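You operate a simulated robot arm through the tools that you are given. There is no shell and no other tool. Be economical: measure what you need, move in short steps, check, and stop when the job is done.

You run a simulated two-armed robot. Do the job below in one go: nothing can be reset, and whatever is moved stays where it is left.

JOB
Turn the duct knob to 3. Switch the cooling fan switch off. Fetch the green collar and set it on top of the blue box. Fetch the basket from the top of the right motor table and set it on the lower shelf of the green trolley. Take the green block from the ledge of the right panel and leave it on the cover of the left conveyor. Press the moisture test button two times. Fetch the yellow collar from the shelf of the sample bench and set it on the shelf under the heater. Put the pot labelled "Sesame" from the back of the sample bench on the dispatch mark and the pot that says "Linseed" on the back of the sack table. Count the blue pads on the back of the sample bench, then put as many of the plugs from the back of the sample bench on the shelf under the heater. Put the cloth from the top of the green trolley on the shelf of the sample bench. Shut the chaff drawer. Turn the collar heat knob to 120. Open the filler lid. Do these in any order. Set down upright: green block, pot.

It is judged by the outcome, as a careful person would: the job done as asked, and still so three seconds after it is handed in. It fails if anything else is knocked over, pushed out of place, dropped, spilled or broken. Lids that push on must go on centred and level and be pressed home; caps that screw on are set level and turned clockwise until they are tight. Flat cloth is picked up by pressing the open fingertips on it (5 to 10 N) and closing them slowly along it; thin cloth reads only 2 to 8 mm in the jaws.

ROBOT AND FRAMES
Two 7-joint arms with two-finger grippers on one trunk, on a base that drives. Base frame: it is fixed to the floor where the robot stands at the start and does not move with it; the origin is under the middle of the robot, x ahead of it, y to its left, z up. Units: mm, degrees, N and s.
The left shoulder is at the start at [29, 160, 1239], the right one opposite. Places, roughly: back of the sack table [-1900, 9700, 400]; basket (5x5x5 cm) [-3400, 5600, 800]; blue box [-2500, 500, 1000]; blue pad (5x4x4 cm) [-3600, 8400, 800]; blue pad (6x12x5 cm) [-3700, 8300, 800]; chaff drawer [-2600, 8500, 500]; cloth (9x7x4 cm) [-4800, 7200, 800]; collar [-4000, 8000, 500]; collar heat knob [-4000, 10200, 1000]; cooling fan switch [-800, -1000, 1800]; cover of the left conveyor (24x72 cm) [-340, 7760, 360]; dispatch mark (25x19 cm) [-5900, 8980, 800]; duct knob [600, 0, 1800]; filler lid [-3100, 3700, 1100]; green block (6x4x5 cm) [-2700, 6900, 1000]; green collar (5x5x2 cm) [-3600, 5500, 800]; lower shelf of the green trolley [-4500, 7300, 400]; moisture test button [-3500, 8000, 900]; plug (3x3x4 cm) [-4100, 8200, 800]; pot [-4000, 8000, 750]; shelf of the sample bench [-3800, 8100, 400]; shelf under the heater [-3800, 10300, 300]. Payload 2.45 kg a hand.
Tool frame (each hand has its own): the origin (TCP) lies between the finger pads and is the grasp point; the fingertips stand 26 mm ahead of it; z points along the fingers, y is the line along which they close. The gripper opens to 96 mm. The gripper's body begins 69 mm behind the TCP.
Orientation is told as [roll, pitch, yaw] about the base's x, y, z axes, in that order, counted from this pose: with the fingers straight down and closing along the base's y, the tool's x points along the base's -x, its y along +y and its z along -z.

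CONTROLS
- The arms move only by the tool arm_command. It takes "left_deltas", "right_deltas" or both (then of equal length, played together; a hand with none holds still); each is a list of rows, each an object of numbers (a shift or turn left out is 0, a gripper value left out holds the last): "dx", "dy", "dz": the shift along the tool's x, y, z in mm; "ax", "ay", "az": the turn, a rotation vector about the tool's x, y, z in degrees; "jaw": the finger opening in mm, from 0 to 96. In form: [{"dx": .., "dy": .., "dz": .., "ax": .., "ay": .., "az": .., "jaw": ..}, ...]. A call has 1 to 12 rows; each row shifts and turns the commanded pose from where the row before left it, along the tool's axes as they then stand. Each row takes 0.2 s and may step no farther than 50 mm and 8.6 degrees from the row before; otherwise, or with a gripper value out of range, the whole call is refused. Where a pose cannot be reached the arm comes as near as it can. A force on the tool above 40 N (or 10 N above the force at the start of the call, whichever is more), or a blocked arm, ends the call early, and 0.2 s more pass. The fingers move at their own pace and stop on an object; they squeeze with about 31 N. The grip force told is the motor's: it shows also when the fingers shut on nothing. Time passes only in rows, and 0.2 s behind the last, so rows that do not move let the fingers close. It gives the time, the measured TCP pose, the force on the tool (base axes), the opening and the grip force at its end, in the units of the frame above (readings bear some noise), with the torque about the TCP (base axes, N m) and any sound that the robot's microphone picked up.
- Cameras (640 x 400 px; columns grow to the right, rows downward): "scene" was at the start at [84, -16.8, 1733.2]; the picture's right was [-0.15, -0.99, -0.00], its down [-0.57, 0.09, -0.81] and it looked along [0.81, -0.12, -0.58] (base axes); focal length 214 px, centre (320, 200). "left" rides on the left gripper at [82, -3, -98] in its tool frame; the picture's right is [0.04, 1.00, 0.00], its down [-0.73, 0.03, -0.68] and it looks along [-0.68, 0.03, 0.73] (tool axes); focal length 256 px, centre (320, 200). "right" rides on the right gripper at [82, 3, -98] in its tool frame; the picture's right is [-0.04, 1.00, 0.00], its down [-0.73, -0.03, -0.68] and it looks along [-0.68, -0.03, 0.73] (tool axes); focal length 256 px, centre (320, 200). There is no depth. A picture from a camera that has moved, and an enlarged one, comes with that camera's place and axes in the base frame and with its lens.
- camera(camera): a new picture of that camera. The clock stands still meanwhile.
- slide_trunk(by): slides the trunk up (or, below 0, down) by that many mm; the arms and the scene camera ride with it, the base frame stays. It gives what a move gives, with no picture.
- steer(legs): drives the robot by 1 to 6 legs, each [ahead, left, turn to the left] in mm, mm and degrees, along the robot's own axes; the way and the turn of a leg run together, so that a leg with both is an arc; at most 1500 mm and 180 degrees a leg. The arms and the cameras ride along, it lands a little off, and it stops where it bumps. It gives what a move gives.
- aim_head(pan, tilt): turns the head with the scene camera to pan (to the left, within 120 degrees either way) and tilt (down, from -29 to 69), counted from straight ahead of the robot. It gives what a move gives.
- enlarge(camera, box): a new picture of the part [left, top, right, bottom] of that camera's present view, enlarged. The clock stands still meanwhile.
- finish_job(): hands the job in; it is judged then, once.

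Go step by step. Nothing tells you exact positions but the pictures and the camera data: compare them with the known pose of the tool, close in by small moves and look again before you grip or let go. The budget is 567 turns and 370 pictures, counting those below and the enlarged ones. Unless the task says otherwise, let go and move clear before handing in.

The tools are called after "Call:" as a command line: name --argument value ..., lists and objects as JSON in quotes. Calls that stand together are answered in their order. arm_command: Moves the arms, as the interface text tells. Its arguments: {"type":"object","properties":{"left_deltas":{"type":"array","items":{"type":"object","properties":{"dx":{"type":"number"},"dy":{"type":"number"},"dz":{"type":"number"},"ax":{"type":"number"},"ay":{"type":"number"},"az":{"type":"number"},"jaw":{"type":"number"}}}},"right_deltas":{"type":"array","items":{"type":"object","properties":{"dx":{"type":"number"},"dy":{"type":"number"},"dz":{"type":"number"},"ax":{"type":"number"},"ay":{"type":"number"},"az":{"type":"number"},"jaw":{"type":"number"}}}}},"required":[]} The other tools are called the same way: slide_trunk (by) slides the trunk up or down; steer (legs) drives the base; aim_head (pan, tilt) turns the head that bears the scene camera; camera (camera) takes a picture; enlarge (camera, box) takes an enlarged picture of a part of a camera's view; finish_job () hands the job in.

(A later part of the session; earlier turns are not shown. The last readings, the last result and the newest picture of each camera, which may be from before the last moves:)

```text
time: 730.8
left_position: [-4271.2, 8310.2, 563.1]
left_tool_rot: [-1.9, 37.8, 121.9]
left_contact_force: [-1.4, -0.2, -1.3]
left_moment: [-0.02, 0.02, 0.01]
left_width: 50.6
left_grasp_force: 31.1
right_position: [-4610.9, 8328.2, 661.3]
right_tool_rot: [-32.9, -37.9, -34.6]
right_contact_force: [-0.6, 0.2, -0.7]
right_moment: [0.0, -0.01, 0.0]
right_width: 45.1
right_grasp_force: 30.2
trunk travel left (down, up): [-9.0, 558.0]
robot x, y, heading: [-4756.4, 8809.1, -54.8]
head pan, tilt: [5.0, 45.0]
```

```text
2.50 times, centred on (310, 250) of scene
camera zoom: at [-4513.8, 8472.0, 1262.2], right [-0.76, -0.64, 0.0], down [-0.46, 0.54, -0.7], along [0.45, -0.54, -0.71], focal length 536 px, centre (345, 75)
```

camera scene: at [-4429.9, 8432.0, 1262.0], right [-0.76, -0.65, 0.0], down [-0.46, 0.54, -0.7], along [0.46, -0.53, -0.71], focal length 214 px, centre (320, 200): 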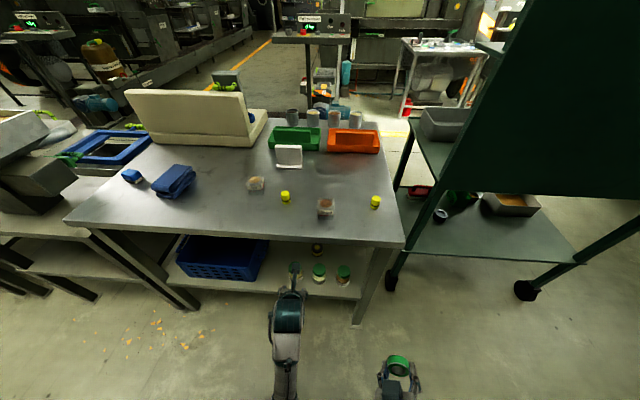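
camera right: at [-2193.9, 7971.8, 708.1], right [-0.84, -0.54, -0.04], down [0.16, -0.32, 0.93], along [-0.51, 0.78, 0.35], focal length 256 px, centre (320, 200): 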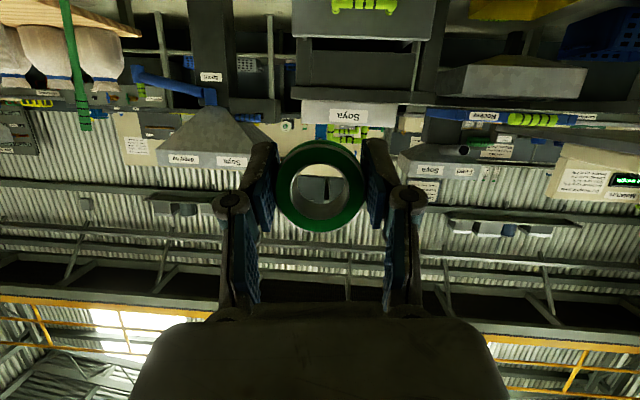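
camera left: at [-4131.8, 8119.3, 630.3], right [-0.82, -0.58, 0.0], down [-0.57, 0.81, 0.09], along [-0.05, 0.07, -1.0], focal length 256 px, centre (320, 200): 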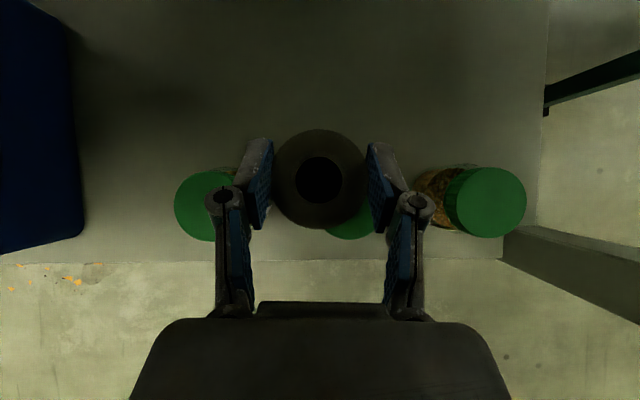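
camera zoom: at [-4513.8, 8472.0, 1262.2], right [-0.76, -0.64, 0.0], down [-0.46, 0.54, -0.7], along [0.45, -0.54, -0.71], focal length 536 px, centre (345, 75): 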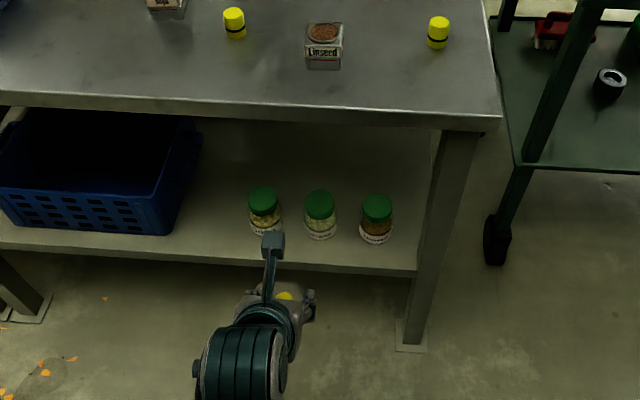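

Call:
steer --legs '[[0, -1400, 0], [270, 0, 0], [0, 0, 180]]'

Call:
steer --legs '[[0, -1450, 0], [0, -1450, 0]]'

Call:
aim_head --pan 5 --tilt 45

Call:
camera --camera "scene"

```text
time: 746.6
left_position: [-6235.1, 8280.7, 567.0]
left_tool_rot: [-1.9, 38.2, -58.3]
left_contact_force: [0.4, 0.4, -1.7]
left_moment: [0.04, -0.01, -0.02]
left_width: 50.7
left_grasp_force: 31.2
right_position: [-5897.6, 8263.7, 660.9]
right_tool_rot: [-33.4, -37.5, 145.3]
right_contact_force: [0.9, -0.2, -1.2]
right_moment: [-0.02, -0.04, -0.03]
right_width: 45.4
right_grasp_force: 31.0
trunk travel left (down, up): [-9.0, 558.0]
robot x, y, heading: [-5752.3, 7784.2, 124.8]
head pan, tilt: [5.0, 45.0]
```

```text
time: 760.5
left_position: [-3861.5, 9910.7, 571.1]
left_tool_rot: [-1.9, 38.5, -58.0]
left_contact_force: [-0.6, -0.4, -1.9]
left_moment: [-0.01, -0.04, 0.0]
left_width: 50.5
left_grasp_force: 31.5
right_position: [-3527.0, 9893.5, 660.7]
right_tool_rot: [-33.9, -37.1, 146.2]
right_contact_force: [0.2, 0.2, -1.3]
right_moment: [-0.03, 0.0, -0.02]
right_width: 45.0
right_grasp_force: 30.9
trunk travel left (down, up): [-9.0, 558.0]
robot x, y, heading: [-3381.2, 9420.7, 125.2]
head pan, tilt: [5.0, 45.0]
```

```text
time: 761.1
left_position: [-3860.4, 9908.1, 575.3]
left_tool_rot: [-1.9, 38.8, -57.9]
left_contact_force: [0.5, -0.4, -1.4]
left_moment: [0.03, 0.0, 0.01]
left_width: 50.5
left_grasp_force: 30.6
right_position: [-3525.6, 9892.0, 662.6]
right_tool_rot: [-34.2, -36.9, 146.5]
right_contact_force: [-0.1, 0.4, -1.2]
right_moment: [-0.02, 0.02, 0.08]
right_width: 45.5
right_grasp_force: 31.0
trunk travel left (down, up): [-9.0, 558.0]
robot x, y, heading: [-3376.7, 9418.4, 125.0]
head pan, tilt: [5.0, 45.0]
```

```text
69 pictures are left
camera scene: at [-3624.2, 9752.1, 1261.9], right [0.77, 0.64, 0.0], down [0.46, -0.54, -0.7], along [-0.45, 0.54, -0.71], focal length 214 px, centre (320, 200)
```

scene: 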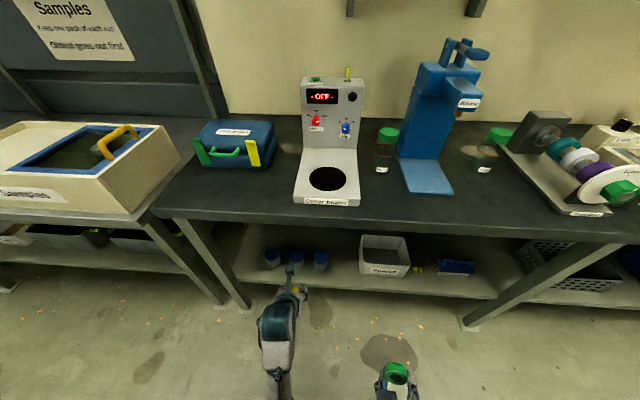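

Call:
steer --legs '[[0, -172, 0.5]]'

Call:
arm_command --left_deltas '[{"dx": -23, "dz": 29}, {"dx": -23, "dz": 29}, {}]'

Call:
steer --legs '[[165, 0, 0]]'

Call:
camera --camera "left"

Call:
enlarge --camera "scene" --box '[200, 200, 440, 340]'

```text
time: 762.6
left_position: [-3724.2, 10003.5, 574.5]
left_tool_rot: [-1.8, 38.8, -57.4]
left_contact_force: [-0.1, 0.0, -2.2]
left_moment: [0.01, -0.01, 0.0]
left_width: 50.9
left_grasp_force: 30.8
right_position: [-3390.6, 9988.8, 661.4]
right_tool_rot: [-34.4, -36.7, 147.3]
right_contact_force: [0.0, 0.2, -1.6]
right_moment: [0.0, -0.03, 0.01]
right_width: 45.3
right_grasp_force: 31.3
trunk travel left (down, up): [-9.0, 558.0]
robot x, y, heading: [-3236.3, 9518.3, 125.4]
head pan, tilt: [5.0, 45.0]
```

```text
time: 763.4
left_position: [-3723.1, 9999.6, 503.9]
left_tool_rot: [-2.0, 39.1, -57.5]
left_contact_force: [0.1, -0.5, -2.3]
left_moment: [-0.02, -0.02, 0.01]
left_width: 50.5
left_grasp_force: 30.7
right_position: [-3389.8, 9986.8, 662.1]
right_tool_rot: [-34.8, -36.4, 147.6]
right_contact_force: [-0.2, 0.2, -2.1]
right_moment: [-0.01, -0.02, -0.01]
right_width: 45.1
right_grasp_force: 30.9
trunk travel left (down, up): [-9.0, 558.0]
robot x, y, heading: [-3238.5, 9520.3, 125.5]
head pan, tilt: [5.0, 45.0]
```

```text
time: 764.9
left_position: [-3818.5, 10136.9, 503.3]
left_tool_rot: [-1.9, 38.9, -57.6]
left_contact_force: [0.7, -0.1, -2.0]
left_moment: [0.02, 0.0, -0.01]
left_width: 50.5
left_grasp_force: 30.9
right_position: [-3486.3, 10122.0, 660.5]
right_tool_rot: [-34.6, -36.4, 147.5]
right_contact_force: [-0.2, 0.6, -1.6]
right_moment: [0.0, -0.01, -0.01]
right_width: 45.2
right_grasp_force: 31.4
trunk travel left (down, up): [-9.0, 558.0]
robot x, y, heading: [-3334.3, 9651.8, 125.5]
head pan, tilt: [5.0, 45.0]
```

```text
68 pictures are left
camera left: at [-3820.0, 10136.6, 631.9], right [0.82, 0.58, 0.0], down [0.58, -0.81, 0.07], along [0.04, -0.05, -1.0], focal length 256 px, centre (320, 200)
```

left: 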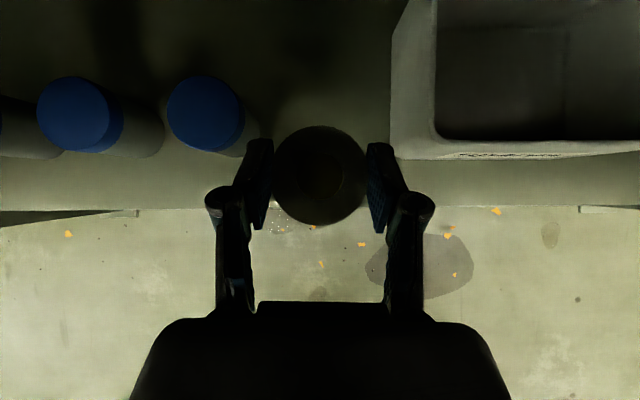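

```text
2.67 times, centred on (320, 270) of scene
camera zoom: at [-3583.1, 9984.6, 1261.6], right [0.76, 0.65, 0.0], down [0.46, -0.54, -0.7], along [-0.46, 0.53, -0.71], focal length 572 px, centre (320, 13)
```

zoom: 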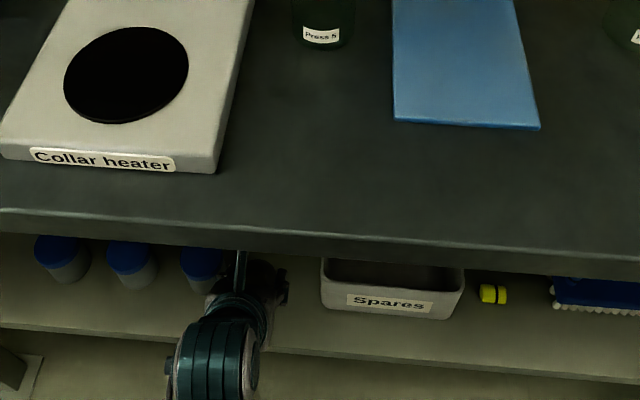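

Call:
steer --legs '[[50, 0, 0]]'

Call:
arm_command --left_deltas '[{"dx": -25, "dz": 31}, {"dx": -25, "dz": 31}, {"dx": -15, "dz": 18.5}, {"dx": -6, "dz": 7.5}, {}]'

Call:
camera --camera "left"

```text
time: 765.8
left_position: [-3844.7, 10174.4, 507.3]
left_tool_rot: [-2.0, 39.2, -57.6]
left_contact_force: [-0.5, -0.3, -2.7]
left_moment: [0.07, 0.02, 0.02]
left_width: 50.5
left_grasp_force: 30.8
right_position: [-3514.0, 10160.0, 662.1]
right_tool_rot: [-35.1, -36.0, 147.9]
right_contact_force: [-0.4, -0.4, -2.0]
right_moment: [0.01, 0.01, 0.01]
right_width: 45.1
right_grasp_force: 31.3
trunk travel left (down, up): [-9.0, 558.0]
robot x, y, heading: [-3364.0, 9691.3, 125.6]
head pan, tilt: [5.0, 45.0]
```

```text
time: 767.0
left_position: [-3849.2, 10170.9, 398.7]
left_tool_rot: [-1.9, 39.6, -57.6]
left_contact_force: [0.3, 0.3, -1.5]
left_moment: [-0.01, 0.02, 0.0]
left_width: 50.8
left_grasp_force: 31.5
right_position: [-3515.2, 10157.2, 662.5]
right_tool_rot: [-35.5, -35.8, 148.2]
right_contact_force: [0.8, 0.0, -1.7]
right_moment: [-0.01, -0.02, -0.02]
right_width: 45.3
right_grasp_force: 31.4
trunk travel left (down, up): [-9.0, 558.0]
robot x, y, heading: [-3363.1, 9695.8, 125.5]
head pan, tilt: [5.0, 45.0]
```

```text
66 pictures are left
camera left: at [-3848.8, 10171.6, 526.4], right [0.82, 0.58, 0.0], down [0.58, -0.81, 0.05], along [0.03, -0.05, -1.0], focal length 256 px, centre (320, 200)
```

left: 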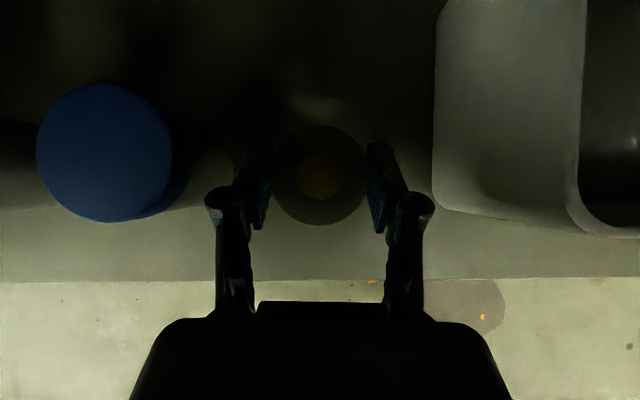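

Call:
arm_command --left_deltas '[{"dx": -3.8, "dz": 4.7}, {"dx": -3.2, "dz": 3.9}, {"dx": -2.5, "dz": 3.1}, {"dx": -2, "dz": 2.3}, {}]'

Call:
arm_command --left_deltas '[{"dx": -2, "dz": 2.3}, {"dx": -2, "dz": 2.3}, {}]'

```text
time: 768.2
left_position: [-3849.7, 10172.6, 382.8]
left_tool_rot: [-1.9, 39.9, -57.5]
left_contact_force: [1.6, -3.2, 12.1]
left_moment: [-0.25, -0.32, -0.02]
left_width: 50.6
left_grasp_force: 30.9
right_position: [-3514.8, 10156.4, 664.4]
right_tool_rot: [-35.4, -35.9, 148.3]
right_contact_force: [-0.1, -0.6, -1.3]
right_moment: [-0.03, -0.02, 0.0]
right_width: 45.2
right_grasp_force: 30.3
trunk travel left (down, up): [-9.0, 558.0]
robot x, y, heading: [-3363.1, 9692.4, 125.7]
head pan, tilt: [5.0, 45.0]
```

```text
time: 769.0
left_position: [-3848.2, 10171.9, 379.4]
left_tool_rot: [-2.1, 40.3, -57.7]
left_contact_force: [-7.5, 4.6, 26.4]
left_moment: [0.4, 0.09, 0.05]
left_width: 51.1
left_grasp_force: 30.5
right_position: [-3513.8, 10156.6, 664.0]
right_tool_rot: [-35.3, -36.0, 148.3]
right_contact_force: [0.1, 0.4, -0.7]
right_moment: [-0.04, -0.03, -0.01]
right_width: 45.2
right_grasp_force: 30.6
trunk travel left (down, up): [-9.0, 558.0]
robot x, y, heading: [-3364.0, 9693.2, 125.6]
head pan, tilt: [5.0, 45.0]
```

Call:
arm_command --left_deltas '[{"dx": 1, "dz": -1.2}, {"jaw": 62}, {"jaw": 70}, {"dx": 10, "dz": -12}, {"dx": 20, "dz": -25}, {"dx": 20, "dz": -25}, {"dx": 20, "dz": -25}]'

Call:
steer --legs '[[-230, 0, 0]]'

Call:
enlarge --camera "scene" --box '[200, 180, 460, 330]'

```text
time: 770.6
left_position: [-3844.3, 10171.8, 486.3]
left_tool_rot: [-2.1, 39.6, -57.6]
left_contact_force: [0.3, -1.1, -0.3]
left_moment: [0.01, -0.02, -0.01]
left_width: 70.1
left_grasp_force: 0.0
right_position: [-3515.9, 10157.0, 663.1]
right_tool_rot: [-35.4, -35.8, 148.3]
right_contact_force: [-0.6, -0.3, -1.6]
right_moment: [-0.02, -0.07, -0.02]
right_width: 45.1
right_grasp_force: 30.8
trunk travel left (down, up): [-9.0, 558.0]
robot x, y, heading: [-3365.0, 9697.7, 125.4]
head pan, tilt: [5.0, 45.0]
```

```text
time: 772.3
left_position: [-3711.8, 9985.6, 486.9]
left_tool_rot: [-2.0, 39.7, -57.8]
left_contact_force: [0.4, 0.5, -0.5]
left_moment: [0.02, 0.01, 0.0]
left_width: 69.9
left_grasp_force: 0.1
right_position: [-3382.2, 9972.4, 662.1]
right_tool_rot: [-35.4, -35.8, 148.3]
right_contact_force: [-0.7, -0.2, -0.7]
right_moment: [0.02, -0.03, 0.02]
right_width: 45.4
right_grasp_force: 30.7
trunk travel left (down, up): [-9.0, 558.0]
robot x, y, heading: [-3232.8, 9508.4, 125.3]
head pan, tilt: [5.0, 45.0]
```

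```text
2.46 times, centred on (330, 255) of scene
camera zoom: at [-3478.0, 9838.4, 1262.4], right [0.76, 0.65, 0.0], down [0.46, -0.54, -0.7], along [-0.46, 0.53, -0.71], focal length 528 px, centre (295, 65)
```

zoom: 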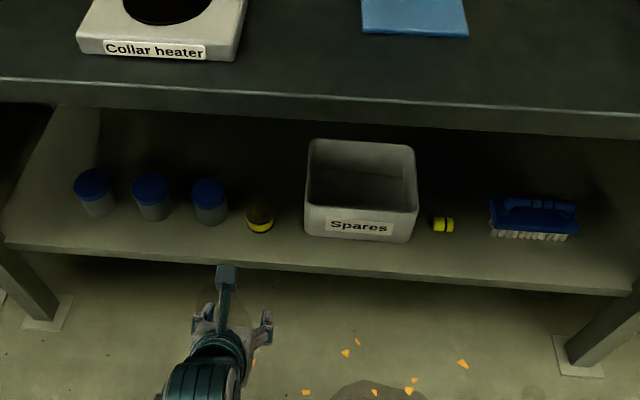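

Call:
slide_trunk --by 230

Call:
camera --camera "left"

```text
time: 774.0
left_position: [-3710.9, 9982.5, 678.4]
left_tool_rot: [-2.1, 40.9, -57.6]
left_contact_force: [-0.6, 0.9, -0.5]
left_moment: [0.04, 0.01, 0.02]
left_width: 69.9
left_grasp_force: 0.0
right_position: [-3374.3, 9994.9, 905.2]
right_tool_rot: [-44.8, -43.3, 152.9]
right_contact_force: [-0.6, -0.4, -1.5]
right_moment: [0.0, 0.01, -0.01]
right_width: 45.2
right_grasp_force: 31.0
trunk travel left (down, up): [-184.0, 382.0]
robot x, y, heading: [-3233.9, 9512.5, 125.7]
head pan, tilt: [5.0, 45.0]
stopped: the arm was blocked; the commanded pose is now the measured one
```

```text
64 pictures are left
camera left: at [-3708.1, 9980.8, 807.0], right [0.82, 0.58, 0.0], down [0.58, -0.81, 0.03], along [0.02, -0.02, -1.0], focal length 256 px, centre (320, 200)
```

left: 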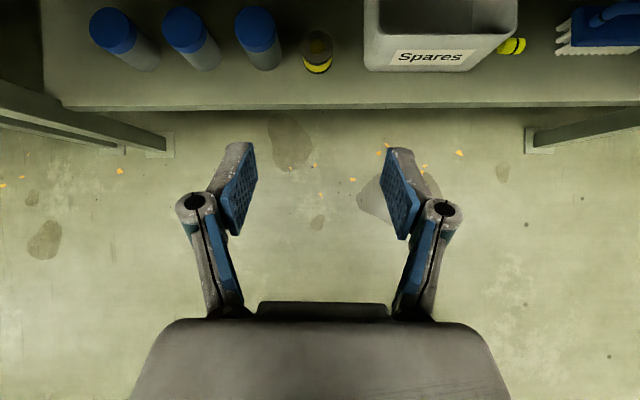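

Call:
arm_command --left_deltas '[{"dx": 30, "dz": -36}, {"dx": 30, "dz": -36}, {"dx": 30, "dz": -36}, {"dx": 30, "dz": -36}, {"dx": 30, "dz": -36}, {"dx": 30, "dz": -36}]'

```text
time: 775.4
left_position: [-3704.9, 9980.0, 960.3]
left_tool_rot: [-2.4, 40.9, -58.0]
left_contact_force: [0.0, 0.2, 0.0]
left_moment: [-0.02, 0.0, 0.04]
left_width: 69.9
left_grasp_force: 0.0
left hand out of reach, approached as far as the arm can: row 5
right_position: [-3375.6, 9995.3, 902.0]
right_tool_rot: [-44.8, -43.1, 152.9]
right_contact_force: [0.2, 0.3, -1.2]
right_moment: [0.0, -0.02, -0.01]
right_width: 45.1
right_grasp_force: 31.1
trunk travel left (down, up): [-184.0, 382.0]
robot x, y, heading: [-3233.1, 9509.7, 125.9]
head pan, tilt: [5.0, 45.0]
```

Call:
steer --legs '[[0, 1450, 0], [0, 120, 0], [0, 0, 180]]'

Call:
camera --camera "left"

```text
time: 790.7
left_position: [-4036.1, 8126.9, 958.8]
left_tool_rot: [-2.5, 40.8, 121.5]
left_contact_force: [-1.3, 0.2, -0.9]
left_moment: [0.02, -0.01, 0.04]
left_width: 69.9
left_grasp_force: 0.1
right_position: [-4366.5, 8114.9, 902.0]
right_tool_rot: [-44.6, -43.1, -27.6]
right_contact_force: [0.3, 0.4, -1.6]
right_moment: [0.04, -0.03, 0.01]
right_width: 44.7
right_grasp_force: 31.5
trunk travel left (down, up): [-184.0, 382.0]
robot x, y, heading: [-4505.5, 8605.3, -54.8]
head pan, tilt: [5.0, 45.0]
```

```text
63 pictures are left
camera left: at [-4039.9, 8129.5, 1087.2], right [-0.82, -0.57, -0.01], down [-0.57, 0.82, 0.03], along [-0.01, 0.03, -1.0], focal length 256 px, centre (320, 200)
```

left: 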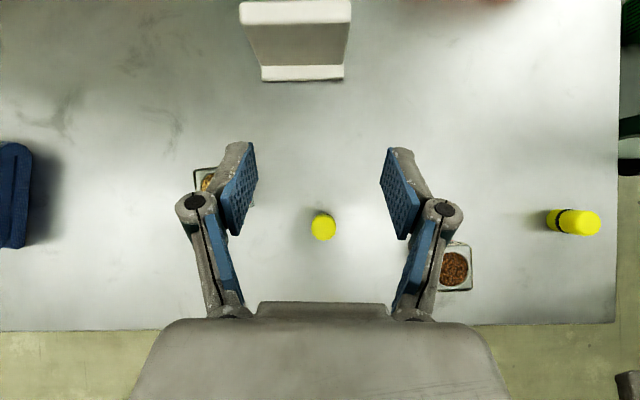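

Call:
arm_command --left_deltas '[{"dx": -33, "dz": 20, "jaw": 54}, {"dx": -33, "dz": 20}, {}]'

Call:
camera --camera "left"

```text
time: 791.5
left_position: [-4049.4, 8151.7, 888.9]
left_tool_rot: [-2.3, 41.3, 121.6]
left_contact_force: [-0.2, -0.6, -0.1]
left_moment: [0.02, -0.01, 0.0]
left_width: 54.1
left_grasp_force: 0.0
right_position: [-4367.4, 8119.1, 904.3]
right_tool_rot: [-45.0, -43.2, -27.3]
right_contact_force: [0.1, -0.1, -1.7]
right_moment: [-0.01, 0.02, -0.01]
right_width: 45.1
right_grasp_force: 30.8
trunk travel left (down, up): [-184.0, 382.0]
robot x, y, heading: [-4506.0, 8603.4, -54.4]
head pan, tilt: [5.0, 45.0]
```

```text
62 pictures are left
camera left: at [-4051.7, 8154.9, 1015.9], right [-0.82, -0.57, 0.0], down [-0.57, 0.82, 0.03], along [-0.01, 0.02, -1.0], focal length 256 px, centre (320, 200)
```

left: 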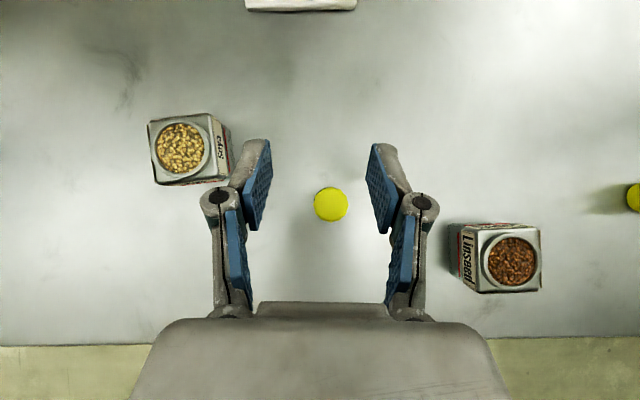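

Call:
arm_command --left_deltas '[{"dy": 6.4}, {"dx": -18, "dz": 13}, {"dx": -17.7, "dz": 13}, {}, {"jaw": 40}, {"jaw": 20}, {"jaw": 0}, {"jaw": 0}]'

Call:
camera --camera "left"

```text
time: 793.3
left_position: [-4056.9, 8157.6, 845.6]
left_tool_rot: [-2.3, 41.2, 121.6]
left_contact_force: [0.7, -0.1, 0.0]
left_moment: [0.0, -0.02, 0.01]
left_width: 23.1
left_grasp_force: 30.8
right_position: [-4365.4, 8119.0, 903.6]
right_tool_rot: [-45.0, -43.2, -27.1]
right_contact_force: [0.2, -0.2, -0.9]
right_moment: [-0.01, 0.0, 0.01]
right_width: 45.1
right_grasp_force: 31.2
trunk travel left (down, up): [-184.0, 382.0]
robot x, y, heading: [-4502.0, 8604.7, -54.6]
head pan, tilt: [5.0, 45.0]
```

```text
61 pictures are left
camera left: at [-4060.1, 8161.0, 973.3], right [-0.82, -0.57, 0.0], down [-0.57, 0.82, 0.03], along [-0.01, 0.02, -1.0], focal length 256 px, centre (320, 200)
```

left: 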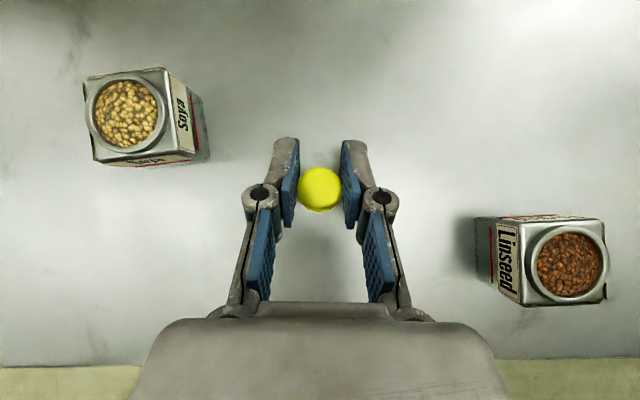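

Gripped the second plug upright at 23 mm. I'll lift carefully and verify.

Call:
arm_command --left_deltas '[{"dx": 10, "dz": -11.5, "jaw": 0}, {"dx": 20, "dz": -23}, {"dx": 25, "dz": -29}, {"dx": 25, "dz": -29}, {}]'

Call:
camera --camera "left"

```text
time: 794.5
left_position: [-4060.5, 8159.2, 967.8]
left_tool_rot: [-2.4, 41.1, 121.4]
left_contact_force: [0.2, -0.1, -0.4]
left_moment: [-0.01, 0.0, 0.0]
left_width: 22.6
left_grasp_force: 30.9
right_position: [-4365.4, 8118.7, 904.6]
right_tool_rot: [-45.0, -43.2, -27.3]
right_contact_force: [0.7, 0.3, -1.0]
right_moment: [0.03, 0.01, -0.03]
right_width: 44.8
right_grasp_force: 31.3
trunk travel left (down, up): [-184.0, 382.0]
robot x, y, heading: [-4502.4, 8604.2, -55.1]
head pan, tilt: [5.0, 45.0]
```

```text
60 pictures are left
camera left: at [-4062.9, 8160.5, 1095.1], right [-0.82, -0.57, -0.01], down [-0.57, 0.82, 0.03], along [-0.01, 0.03, -1.0], focal length 256 px, centre (320, 200)
```

left: 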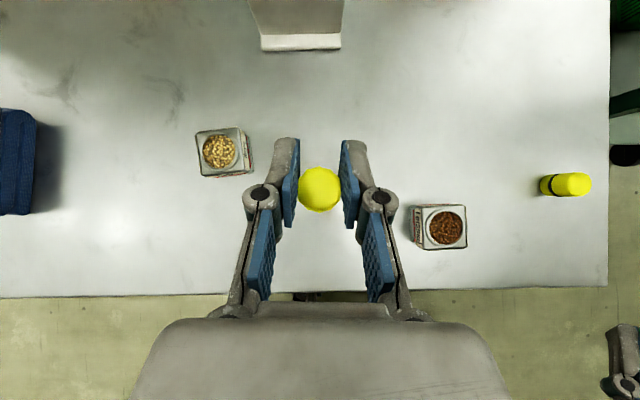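

Call:
steer --legs '[[0, 0, -180], [0, -1450, 0], [0, -470, 0]]'

Call:
slide_trunk --by -175

Call:
arm_command --left_deltas '[{"dx": -30, "dz": 34}, {"dx": -30, "dz": 34}, {"dx": -30, "dz": 34}, {"dx": -30, "dz": 34}, {"dx": -30, "dz": 34}, {"dx": -30, "dz": 34}, {}]'

Call:
camera --camera "scene"

```text
time: 811.4
left_position: [-3404.1, 10155.7, 965.6]
left_tool_rot: [-1.6, 41.1, -58.1]
left_contact_force: [-1.0, -0.7, 0.2]
left_moment: [0.02, -0.05, -0.07]
left_width: 23.0
left_grasp_force: 30.9
right_position: [-3096.8, 10195.2, 904.9]
right_tool_rot: [-45.7, -42.8, 153.3]
right_contact_force: [-1.3, 0.4, -1.7]
right_moment: [-0.02, -0.06, -0.07]
right_width: 45.2
right_grasp_force: 30.5
trunk travel left (down, up): [-184.0, 382.0]
robot x, y, heading: [-2951.8, 9719.3, 125.2]
head pan, tilt: [5.0, 45.0]
```

```text
time: 813.4
left_position: [-3399.5, 10172.2, 602.3]
left_tool_rot: [-1.0, 21.3, -58.0]
left_contact_force: [0.5, -0.5, -0.4]
left_moment: [0.0, 0.0, 0.01]
left_width: 22.8
left_grasp_force: 30.6
right_position: [-3086.9, 10207.0, 667.7]
right_tool_rot: [-41.2, -34.4, 150.0]
right_contact_force: [0.5, 0.3, -1.5]
right_moment: [-0.02, -0.03, 0.03]
right_width: 45.0
right_grasp_force: 30.7
trunk travel left (down, up): [-9.0, 557.0]
robot x, y, heading: [-2950.7, 9718.4, 125.3]
head pan, tilt: [5.0, 45.0]
```

```text
time: 815.2
left_position: [-3381.6, 10094.7, 360.3]
left_tool_rot: [-3.5, 23.7, -58.4]
left_contact_force: [-0.4, 0.5, -0.4]
left_moment: [0.0, 0.02, -0.02]
left_width: 22.7
left_grasp_force: 30.9
right_position: [-3087.8, 10204.4, 671.4]
right_tool_rot: [-41.6, -34.7, 150.1]
right_contact_force: [0.3, 1.0, -2.4]
right_moment: [-0.01, -0.01, 0.01]
right_width: 45.1
right_grasp_force: 30.5
trunk travel left (down, up): [-9.0, 557.0]
robot x, y, heading: [-2951.2, 9715.1, 125.2]
head pan, tilt: [5.0, 45.0]
stopped in row 7 (left hand): the arm was blocked; the commanded pose is now the measured one
```

```text
59 pictures are left
camera scene: at [-3194.7, 10045.3, 1263.4], right [0.76, 0.65, 0.0], down [0.46, -0.54, -0.7], along [-0.45, 0.54, -0.71], focal length 214 px, centre (320, 200)
```

scene: 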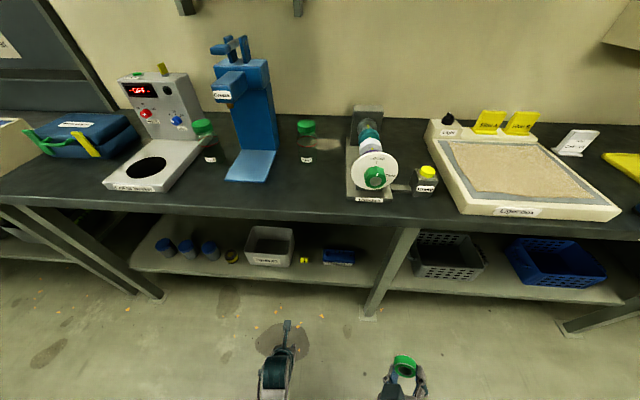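

Call:
arm_command --left_deltas '[{"dx": 15, "dz": -34}, {"dx": 15, "dz": -34}, {"dx": 15, "dz": -34}, {"ay": 8.5}, {"ay": 8.5}, {}]'

Call:
camera --camera "left"

```text
time: 816.8
left_position: [-3408.9, 10120.9, 525.2]
left_tool_rot: [-7.4, 47.7, -61.7]
left_contact_force: [0.9, -0.2, -0.5]
left_moment: [0.01, -0.01, -0.02]
left_width: 22.9
left_grasp_force: 31.4
right_position: [-3085.8, 10202.5, 673.1]
right_tool_rot: [-42.0, -34.8, 150.4]
right_contact_force: [-0.3, -0.9, -0.4]
right_moment: [-0.02, 0.01, 0.03]
right_width: 44.9
right_grasp_force: 31.3
trunk travel left (down, up): [-9.0, 557.0]
robot x, y, heading: [-2950.1, 9711.7, 125.4]
head pan, tilt: [5.0, 45.0]
stopped in row 6 (left hand): the arm was blocked; the commanded pose is now the measured one
```

```text
58 pictures are left
camera left: at [-3392.9, 10110.0, 651.2], right [0.81, 0.58, -0.06], down [0.57, -0.82, -0.09], along [-0.1, 0.04, -0.99], focal length 256 px, centre (320, 200)
```

left: 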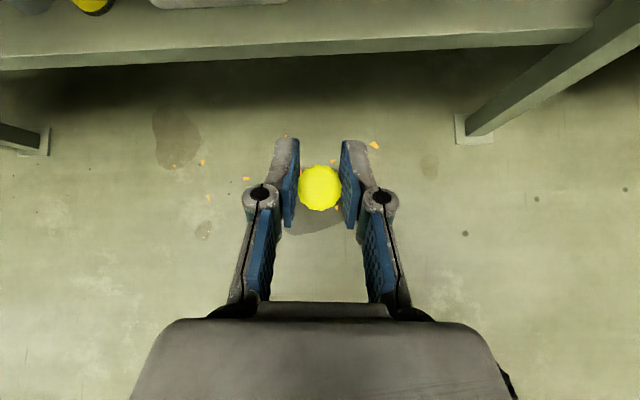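

Call:
steer --legs '[[215, -55, 0]]'

Call:
arm_command --left_deltas '[{"ay": -6}, {"dx": -26, "dz": 30}, {}]'

Call:
camera --camera "left"

```text
time: 818.5
left_position: [-3490.5, 10324.7, 521.3]
left_tool_rot: [-7.3, 47.4, -61.6]
left_contact_force: [0.2, 0.2, -0.9]
left_moment: [0.02, -0.03, 0.0]
left_width: 22.9
left_grasp_force: 31.5
right_position: [-3167.5, 10407.7, 671.7]
right_tool_rot: [-41.9, -34.7, 150.8]
right_contact_force: [-0.1, 0.3, -1.4]
right_moment: [-0.02, -0.04, -0.02]
right_width: 44.6
right_grasp_force: 31.0
trunk travel left (down, up): [-9.0, 557.0]
robot x, y, heading: [-3030.9, 9919.5, 125.4]
head pan, tilt: [5.0, 45.0]
```

```text
time: 819.3
left_position: [-3501.5, 10323.7, 494.4]
left_tool_rot: [-8.1, 42.7, -61.4]
left_contact_force: [0.4, -0.7, 0.2]
left_moment: [-0.02, 0.02, 0.02]
left_width: 23.0
left_grasp_force: 31.0
right_position: [-3165.1, 10405.8, 674.3]
right_tool_rot: [-42.1, -34.8, 150.8]
right_contact_force: [0.4, -0.2, -2.4]
right_moment: [-0.02, -0.03, 0.0]
right_width: 45.0
right_grasp_force: 31.1
trunk travel left (down, up): [-9.0, 557.0]
robot x, y, heading: [-3027.1, 9920.6, 125.5]
head pan, tilt: [5.0, 45.0]
```

```text
57 pictures are left
camera left: at [-3489.7, 10323.2, 621.8], right [0.81, 0.58, -0.08], down [0.58, -0.81, -0.01], along [-0.07, -0.04, -1.0], focal length 256 px, centre (320, 200)
```

left: 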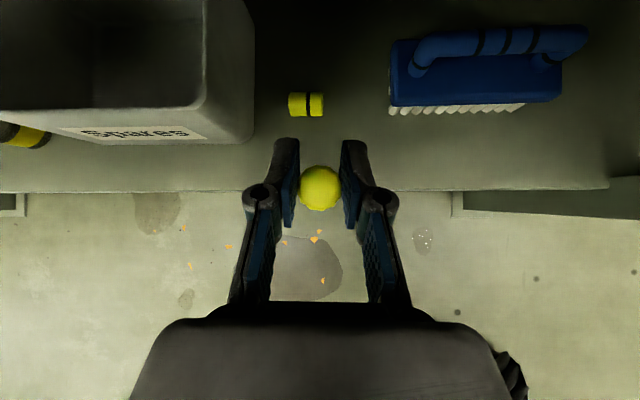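

Call:
steer --legs '[[53, -8, 0]]'

Call:
arm_command --left_deltas '[{"dx": -26, "dz": 29}, {"dx": -26, "dz": 29}, {"dx": -20, "dz": 22}, {}]'

Call:
camera --camera "left"

```text
time: 820.2
left_position: [-3526.9, 10368.1, 491.6]
left_tool_rot: [-8.1, 42.4, -61.5]
left_contact_force: [0.0, 0.0, -0.4]
left_moment: [0.01, -0.02, 0.03]
left_width: 22.8
left_grasp_force: 30.8
right_position: [-3191.6, 10451.0, 674.0]
right_tool_rot: [-42.1, -34.6, 150.9]
right_contact_force: [-1.0, -0.1, -1.0]
right_moment: [0.0, -0.03, -0.04]
right_width: 45.1
right_grasp_force: 30.6
trunk travel left (down, up): [-9.0, 557.0]
robot x, y, heading: [-3054.3, 9971.3, 125.2]
head pan, tilt: [5.0, 45.0]
```

```text
time: 821.2
left_position: [-3554.1, 10367.0, 401.3]
left_tool_rot: [-11.0, 44.2, -63.3]
left_contact_force: [0.3, 0.1, -0.3]
left_moment: [-0.05, -0.01, 0.0]
left_width: 23.0
left_grasp_force: 31.3
right_position: [-3189.4, 10450.7, 674.8]
right_tool_rot: [-42.4, -34.7, 151.1]
right_contact_force: [0.6, 1.0, -1.1]
right_moment: [-0.03, -0.02, 0.0]
right_width: 44.8
right_grasp_force: 31.0
trunk travel left (down, up): [-9.0, 557.0]
robot x, y, heading: [-3056.5, 9968.8, 125.3]
head pan, tilt: [5.0, 45.0]
```

```text
56 pictures are left
camera left: at [-3537.1, 10364.7, 528.1], right [0.8, 0.59, -0.11], down [0.59, -0.81, -0.04], along [-0.11, -0.03, -0.99], focal length 256 px, centre (320, 200)
```

left: 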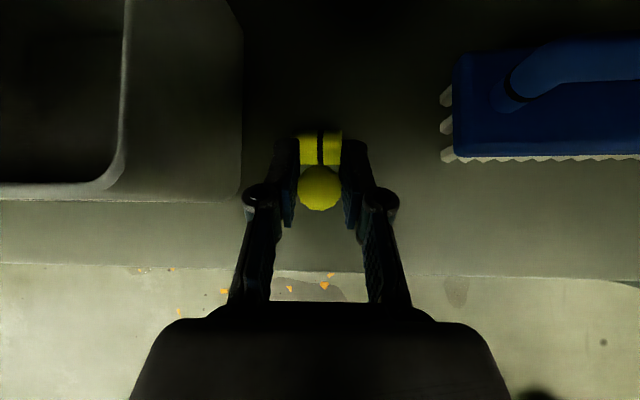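

Call:
arm_command --left_deltas '[{"dx": 8, "dz": -9}, {"dy": 24}, {"dy": 24}, {}]'

Call:
camera --camera "left"

```text
time: 822.4
left_position: [-3526.7, 10404.7, 430.9]
left_tool_rot: [-12.1, 47.0, -64.1]
left_contact_force: [0.4, 0.0, -0.4]
left_moment: [-0.01, 0.0, -0.01]
left_width: 23.0
left_grasp_force: 30.9
right_position: [-3190.0, 10449.1, 676.1]
right_tool_rot: [-42.8, -34.3, 151.5]
right_contact_force: [0.9, 0.4, -1.1]
right_moment: [-0.03, 0.03, 0.0]
right_width: 44.9
right_grasp_force: 31.0
trunk travel left (down, up): [-9.0, 557.0]
robot x, y, heading: [-3056.4, 9965.9, 125.5]
head pan, tilt: [5.0, 45.0]
stopped in row 4 (left hand): the arm was blocked; the commanded pose is now the measured one
```

```text
55 pictures are left
camera left: at [-3505.0, 10397.9, 556.6], right [0.8, 0.59, -0.11], down [0.58, -0.81, -0.09], along [-0.14, 0.01, -0.99], focal length 256 px, centre (320, 200)
```

left: 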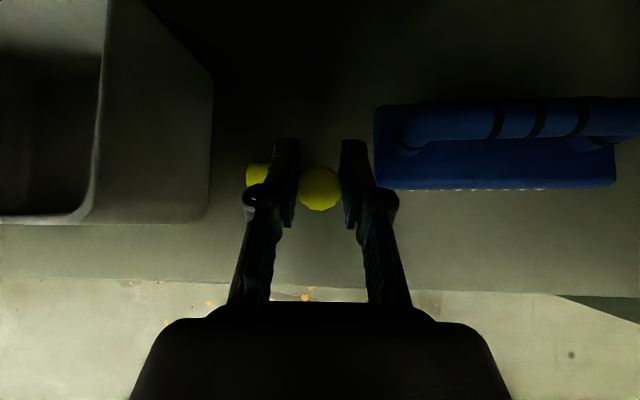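

Call:
steer --legs '[[-32, 4, 0]]'

Call:
arm_command --left_deltas '[{"dx": -18, "dz": 17, "dy": 4}, {"dx": -18, "dz": 17, "dy": 4}, {}]'

Call:
camera --camera "left"

```text
time: 823.3
left_position: [-3509.1, 10375.8, 430.6]
left_tool_rot: [-12.0, 47.0, -64.2]
left_contact_force: [-0.2, -0.1, 0.8]
left_moment: [0.01, 0.01, -0.02]
left_width: 22.8
left_grasp_force: 31.1
right_position: [-3172.1, 10421.9, 674.1]
right_tool_rot: [-42.7, -34.3, 151.4]
right_contact_force: [-0.9, 0.4, -0.8]
right_moment: [-0.04, 0.03, 0.02]
right_width: 44.9
right_grasp_force: 30.5
trunk travel left (down, up): [-9.0, 557.0]
robot x, y, heading: [-3040.8, 9941.5, 125.4]
head pan, tilt: [5.0, 45.0]
```

```text
time: 824.1
left_position: [-3520.7, 10368.2, 380.3]
left_tool_rot: [-14.9, 47.0, -66.3]
left_contact_force: [-0.2, 0.5, 0.4]
left_moment: [0.02, 0.01, 0.0]
left_width: 22.8
left_grasp_force: 31.0
right_position: [-3174.0, 10418.7, 675.1]
right_tool_rot: [-43.2, -33.9, 151.8]
right_contact_force: [-0.3, 0.9, -1.5]
right_moment: [-0.02, 0.0, 0.02]
right_width: 45.0
right_grasp_force: 31.2
trunk travel left (down, up): [-9.0, 557.0]
robot x, y, heading: [-3037.7, 9937.6, 125.3]
head pan, tilt: [5.0, 45.0]
```

```text
54 pictures are left
camera left: at [-3495.4, 10363.8, 506.0], right [0.8, 0.58, -0.15], down [0.58, -0.81, -0.09], along [-0.17, -0.01, -0.98], focal length 256 px, centre (320, 200)
```

left: 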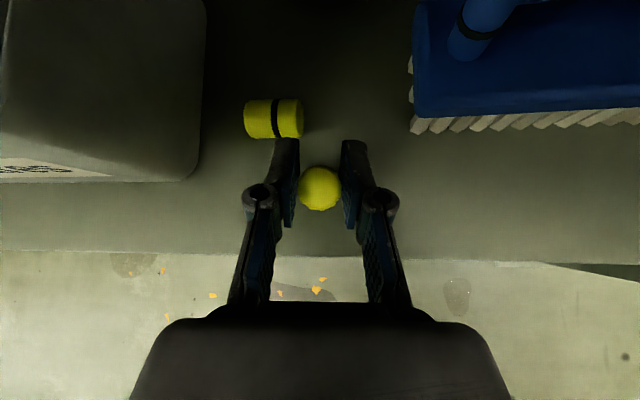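

Call:
arm_command --left_deltas '[{"dx": -5, "dz": 5}, {"dx": -3, "dz": 3}, {"dx": -2, "dz": 2}, {}]'

Call:
arm_command --left_deltas '[{"dx": -2, "dz": 2}, {"dx": -2, "dz": 2}, {}]'

```text
time: 825.1
left_position: [-3522.6, 10367.3, 369.8]
left_tool_rot: [-14.8, 47.3, -66.3]
left_contact_force: [-4.8, -3.4, 30.1]
left_moment: [-0.08, 0.01, -0.02]
left_width: 23.0
left_grasp_force: 31.2
right_position: [-3171.8, 10417.1, 677.6]
right_tool_rot: [-43.1, -34.2, 151.7]
right_contact_force: [-1.0, 0.4, -1.2]
right_moment: [0.0, 0.01, 0.02]
right_width: 44.8
right_grasp_force: 30.8
trunk travel left (down, up): [-9.0, 557.0]
robot x, y, heading: [-3038.5, 9943.0, 125.4]
head pan, tilt: [5.0, 45.0]
```

```text
time: 825.9
left_position: [-3522.8, 10367.5, 363.0]
left_tool_rot: [-14.6, 47.3, -66.0]
left_contact_force: [-1.5, -8.9, 28.9]
left_moment: [-0.22, -0.12, -0.05]
left_width: 22.6
left_grasp_force: 31.6
right_position: [-3172.8, 10418.3, 677.2]
right_tool_rot: [-42.9, -34.3, 151.7]
right_contact_force: [0.0, 0.4, -1.8]
right_moment: [-0.02, 0.03, -0.02]
right_width: 45.0
right_grasp_force: 30.2
trunk travel left (down, up): [-9.0, 557.0]
robot x, y, heading: [-3041.9, 9944.1, 125.3]
head pan, tilt: [5.0, 45.0]
```

Call:
arm_command --left_deltas '[{"dx": 2, "dz": -2}, {"jaw": 32}, {"jaw": 40}, {"dx": 10, "dz": -10}, {"dx": 20, "dz": -21}, {"dx": 20, "dz": -21}]'

Call:
steer --legs '[[-280, 0, 0]]'

Call:
enlarge --camera "scene" --box '[180, 190, 440, 340]'

```text
time: 827.3
left_position: [-3515.6, 10378.7, 448.4]
left_tool_rot: [-14.4, 48.5, -65.8]
left_contact_force: [0.1, 0.4, 0.7]
left_moment: [-0.02, 0.02, 0.04]
left_width: 40.3
left_grasp_force: 0.1
right_position: [-3174.3, 10419.0, 675.5]
right_tool_rot: [-43.0, -34.0, 151.7]
right_contact_force: [0.0, 0.6, -1.7]
right_moment: [-0.05, -0.02, 0.02]
right_width: 44.8
right_grasp_force: 30.9
trunk travel left (down, up): [-9.0, 557.0]
robot x, y, heading: [-3037.3, 9940.2, 125.4]
head pan, tilt: [5.0, 45.0]
```

```text
time: 829.2
left_position: [-3351.9, 10146.6, 444.0]
left_tool_rot: [-14.7, 48.1, -66.2]
left_contact_force: [0.6, 0.6, 0.3]
left_moment: [0.01, 0.01, 0.0]
left_width: 40.3
left_grasp_force: 0.0
right_position: [-3010.8, 10189.4, 675.6]
right_tool_rot: [-43.2, -34.1, 151.9]
right_contact_force: [0.0, 0.6, -1.1]
right_moment: [-0.01, 0.04, 0.0]
right_width: 45.1
right_grasp_force: 31.6
trunk travel left (down, up): [-9.0, 557.0]
robot x, y, heading: [-2874.3, 9707.7, 125.2]
head pan, tilt: [5.0, 45.0]
```

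```text
2.46 times, centred on (310, 265) of scene
camera zoom: at [-3121.7, 10040.4, 1263.4], right [0.76, 0.65, 0.0], down [0.46, -0.54, -0.7], along [-0.46, 0.53, -0.71], focal length 528 px, centre (345, 40)
```

zoom: 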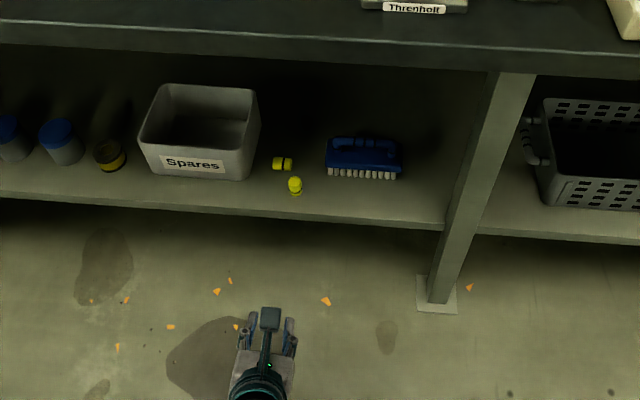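

Call:
slide_trunk --by 175

Call:
arm_command --left_deltas '[{"dx": 33, "dz": -36}, {"dx": 33, "dz": -36}, {"dx": 33, "dz": -36}, {"dx": 33, "dz": -36}, {"dx": 33, "dz": -36}, {"dx": 33, "dz": -36}]'

Call:
steer --legs '[[0, 1450, 0], [40, 660, 0], [0, 0, 180]]'

Call:
camera --camera "left"

```text
time: 830.7
left_position: [-3388.5, 10153.0, 643.4]
left_tool_rot: [-21.4, 52.8, -70.2]
left_contact_force: [-1.3, -0.1, 0.0]
left_moment: [-0.01, 0.02, -0.02]
left_width: 40.1
left_grasp_force: 0.1
right_position: [-3007.7, 10207.8, 889.1]
right_tool_rot: [-51.9, -41.4, 156.2]
right_contact_force: [-0.1, 1.1, -0.9]
right_moment: [0.0, -0.02, 0.02]
right_width: 44.8
right_grasp_force: 31.0
trunk travel left (down, up): [-155.0, 412.0]
robot x, y, heading: [-2873.9, 9710.4, 125.5]
head pan, tilt: [5.0, 45.0]
stopped: the arm was blocked; the commanded pose is now the measured one
```

```text
time: 832.1
left_position: [-3300.5, 10140.7, 921.7]
left_tool_rot: [-21.1, 52.9, -69.9]
left_contact_force: [0.3, 0.6, -0.5]
left_moment: [0.03, 0.04, -0.02]
left_width: 40.1
left_grasp_force: 0.0
right_position: [-3009.7, 10208.3, 887.7]
right_tool_rot: [-51.7, -41.5, 156.2]
right_contact_force: [-0.8, 0.4, -0.7]
right_moment: [0.0, 0.0, -0.01]
right_width: 45.1
right_grasp_force: 31.0
trunk travel left (down, up): [-155.0, 412.0]
robot x, y, heading: [-2874.6, 9710.3, 125.5]
head pan, tilt: [5.0, 45.0]
```

```text
time: 849.8
left_position: [-4224.1, 8111.0, 921.4]
left_tool_rot: [-21.1, 52.8, 107.7]
left_contact_force: [-0.7, -0.2, 0.2]
left_moment: [0.0, -0.01, -0.03]
left_width: 40.2
left_grasp_force: 0.1
right_position: [-4519.3, 8055.2, 885.4]
right_tool_rot: [-51.7, -41.2, -26.1]
right_contact_force: [0.6, 0.0, -2.1]
right_moment: [0.01, -0.01, 0.02]
right_width: 44.2
right_grasp_force: 30.8
trunk travel left (down, up): [-155.0, 412.0]
robot x, y, heading: [-4631.9, 8558.0, -56.5]
head pan, tilt: [5.0, 45.0]
```

```text
52 pictures are left
camera left: at [-4263.0, 8124.2, 1042.7], right [-0.79, -0.58, -0.18], down [-0.54, 0.81, -0.21], along [0.27, -0.07, -0.96], focal length 256 px, centre (320, 200)
```

left: 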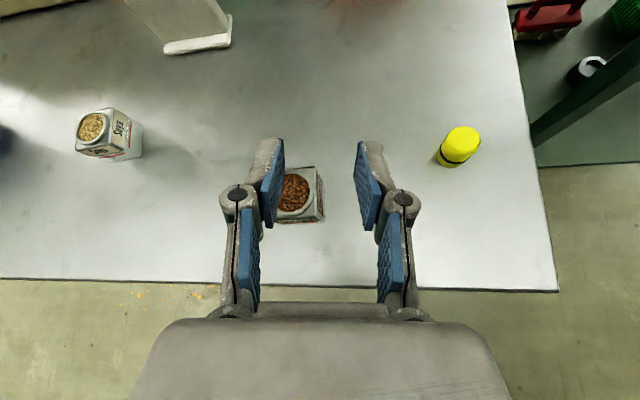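

Call:
arm_command --left_deltas '[{"ax": -2.5, "ay": -4.8, "az": -2.4, "jaw": 70}, {"ax": -2.5, "ay": -4.8, "az": -2.4}, {"ax": -2.5, "ay": -4.8, "az": -2.4}, {}]'

Call:
camera --camera "left"

```text
time: 850.8
left_position: [-4199.8, 8111.9, 907.4]
left_tool_rot: [-2.9, 40.6, 122.1]
left_contact_force: [-0.1, -0.8, 0.7]
left_moment: [0.0, 0.02, -0.02]
left_width: 69.8
left_grasp_force: 0.0
left hand out of reach, approached as far as the arm can: row 2, 3
right_position: [-4522.7, 8058.0, 888.3]
right_tool_rot: [-52.1, -41.4, -25.9]
right_contact_force: [-0.5, 0.0, -1.1]
right_moment: [0.05, 0.05, 0.01]
right_width: 44.0
right_grasp_force: 30.8
trunk travel left (down, up): [-155.0, 412.0]
robot x, y, heading: [-4633.8, 8558.5, -56.8]
head pan, tilt: [5.0, 45.0]
```

```text
51 pictures are left
camera left: at [-4201.8, 8111.9, 1036.7], right [-0.81, -0.58, -0.01], down [-0.58, 0.81, 0.04], along [-0.01, 0.04, -1.0], focal length 256 px, centre (320, 200)
```

left: 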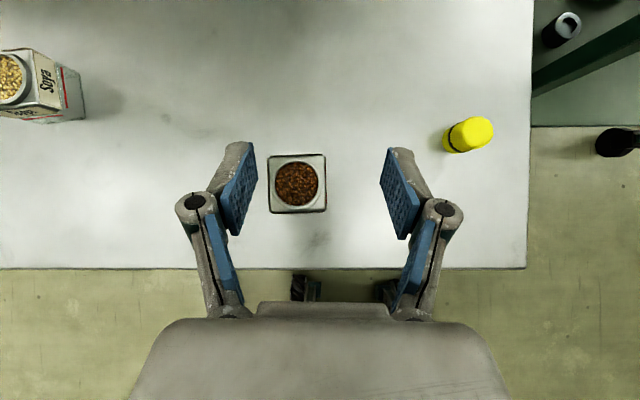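

Call:
arm_command --left_deltas '[{"dy": -17}, {"dx": -18, "dz": 23}, {"dx": -18, "dz": 23}, {}]'

Call:
camera --camera "left"

```text
time: 851.8
left_position: [-4180.8, 8120.2, 850.7]
left_tool_rot: [-2.9, 40.4, 122.3]
left_contact_force: [-0.1, 0.6, 0.2]
left_moment: [0.01, -0.01, 0.0]
left_width: 69.8
left_grasp_force: 0.1
right_position: [-4522.8, 8059.6, 887.9]
right_tool_rot: [-52.1, -41.4, -25.9]
right_contact_force: [0.2, -0.3, -2.8]
right_moment: [0.04, 0.05, 0.03]
right_width: 44.0
right_grasp_force: 31.7
trunk travel left (down, up): [-155.0, 412.0]
robot x, y, heading: [-4633.7, 8556.0, -56.9]
head pan, tilt: [5.0, 45.0]
```

```text
50 pictures are left
camera left: at [-4184.2, 8120.0, 978.5], right [-0.81, -0.59, -0.01], down [-0.59, 0.81, 0.04], along [-0.01, 0.04, -1.0], focal length 256 px, centre (320, 200)
```

left: 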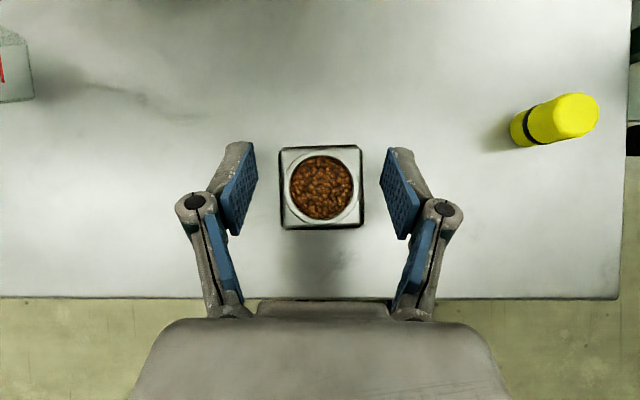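

Centred. I'll close and lift the Linseed pot.

Call:
arm_command --left_deltas '[{"jaw": 52}, {"jaw": 40}, {"jaw": 0}, {"jaw": 0}, {"dx": 10, "dz": -11.5}, {"dx": 20, "dz": -23}, {"dx": 25, "dz": -29}, {"dx": 25, "dz": -29}, {}]'

Call:
camera --camera "left"

```text
time: 853.8
left_position: [-4167.9, 8093.8, 955.0]
left_tool_rot: [-2.9, 40.5, 122.3]
left_contact_force: [-0.2, 0.6, -1.7]
left_moment: [-0.01, 0.03, -0.02]
left_width: 43.6
left_grasp_force: 31.1
left hand out of reach, approached as far as the arm can: row 7, 8
right_position: [-4521.5, 8059.1, 887.4]
right_tool_rot: [-52.1, -41.2, -26.0]
right_contact_force: [0.0, -0.7, -1.6]
right_moment: [0.03, 0.03, -0.03]
right_width: 44.0
right_grasp_force: 30.8
trunk travel left (down, up): [-155.0, 412.0]
robot x, y, heading: [-4632.2, 8558.2, -56.7]
head pan, tilt: [5.0, 45.0]
```

```text
49 pictures are left
camera left: at [-4170.8, 8094.5, 1082.9], right [-0.81, -0.59, -0.01], down [-0.59, 0.81, 0.04], along [-0.01, 0.04, -1.0], focal length 256 px, centre (320, 200)
```

left: 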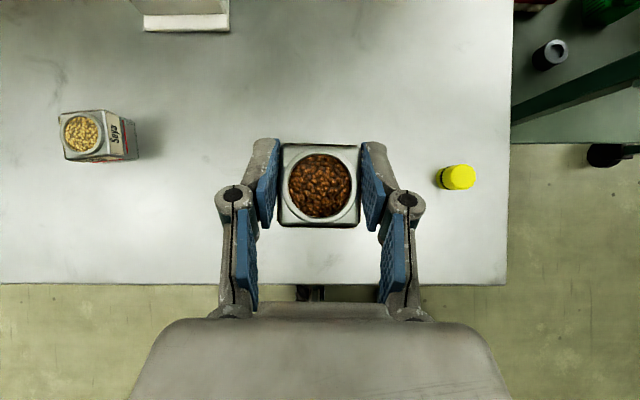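

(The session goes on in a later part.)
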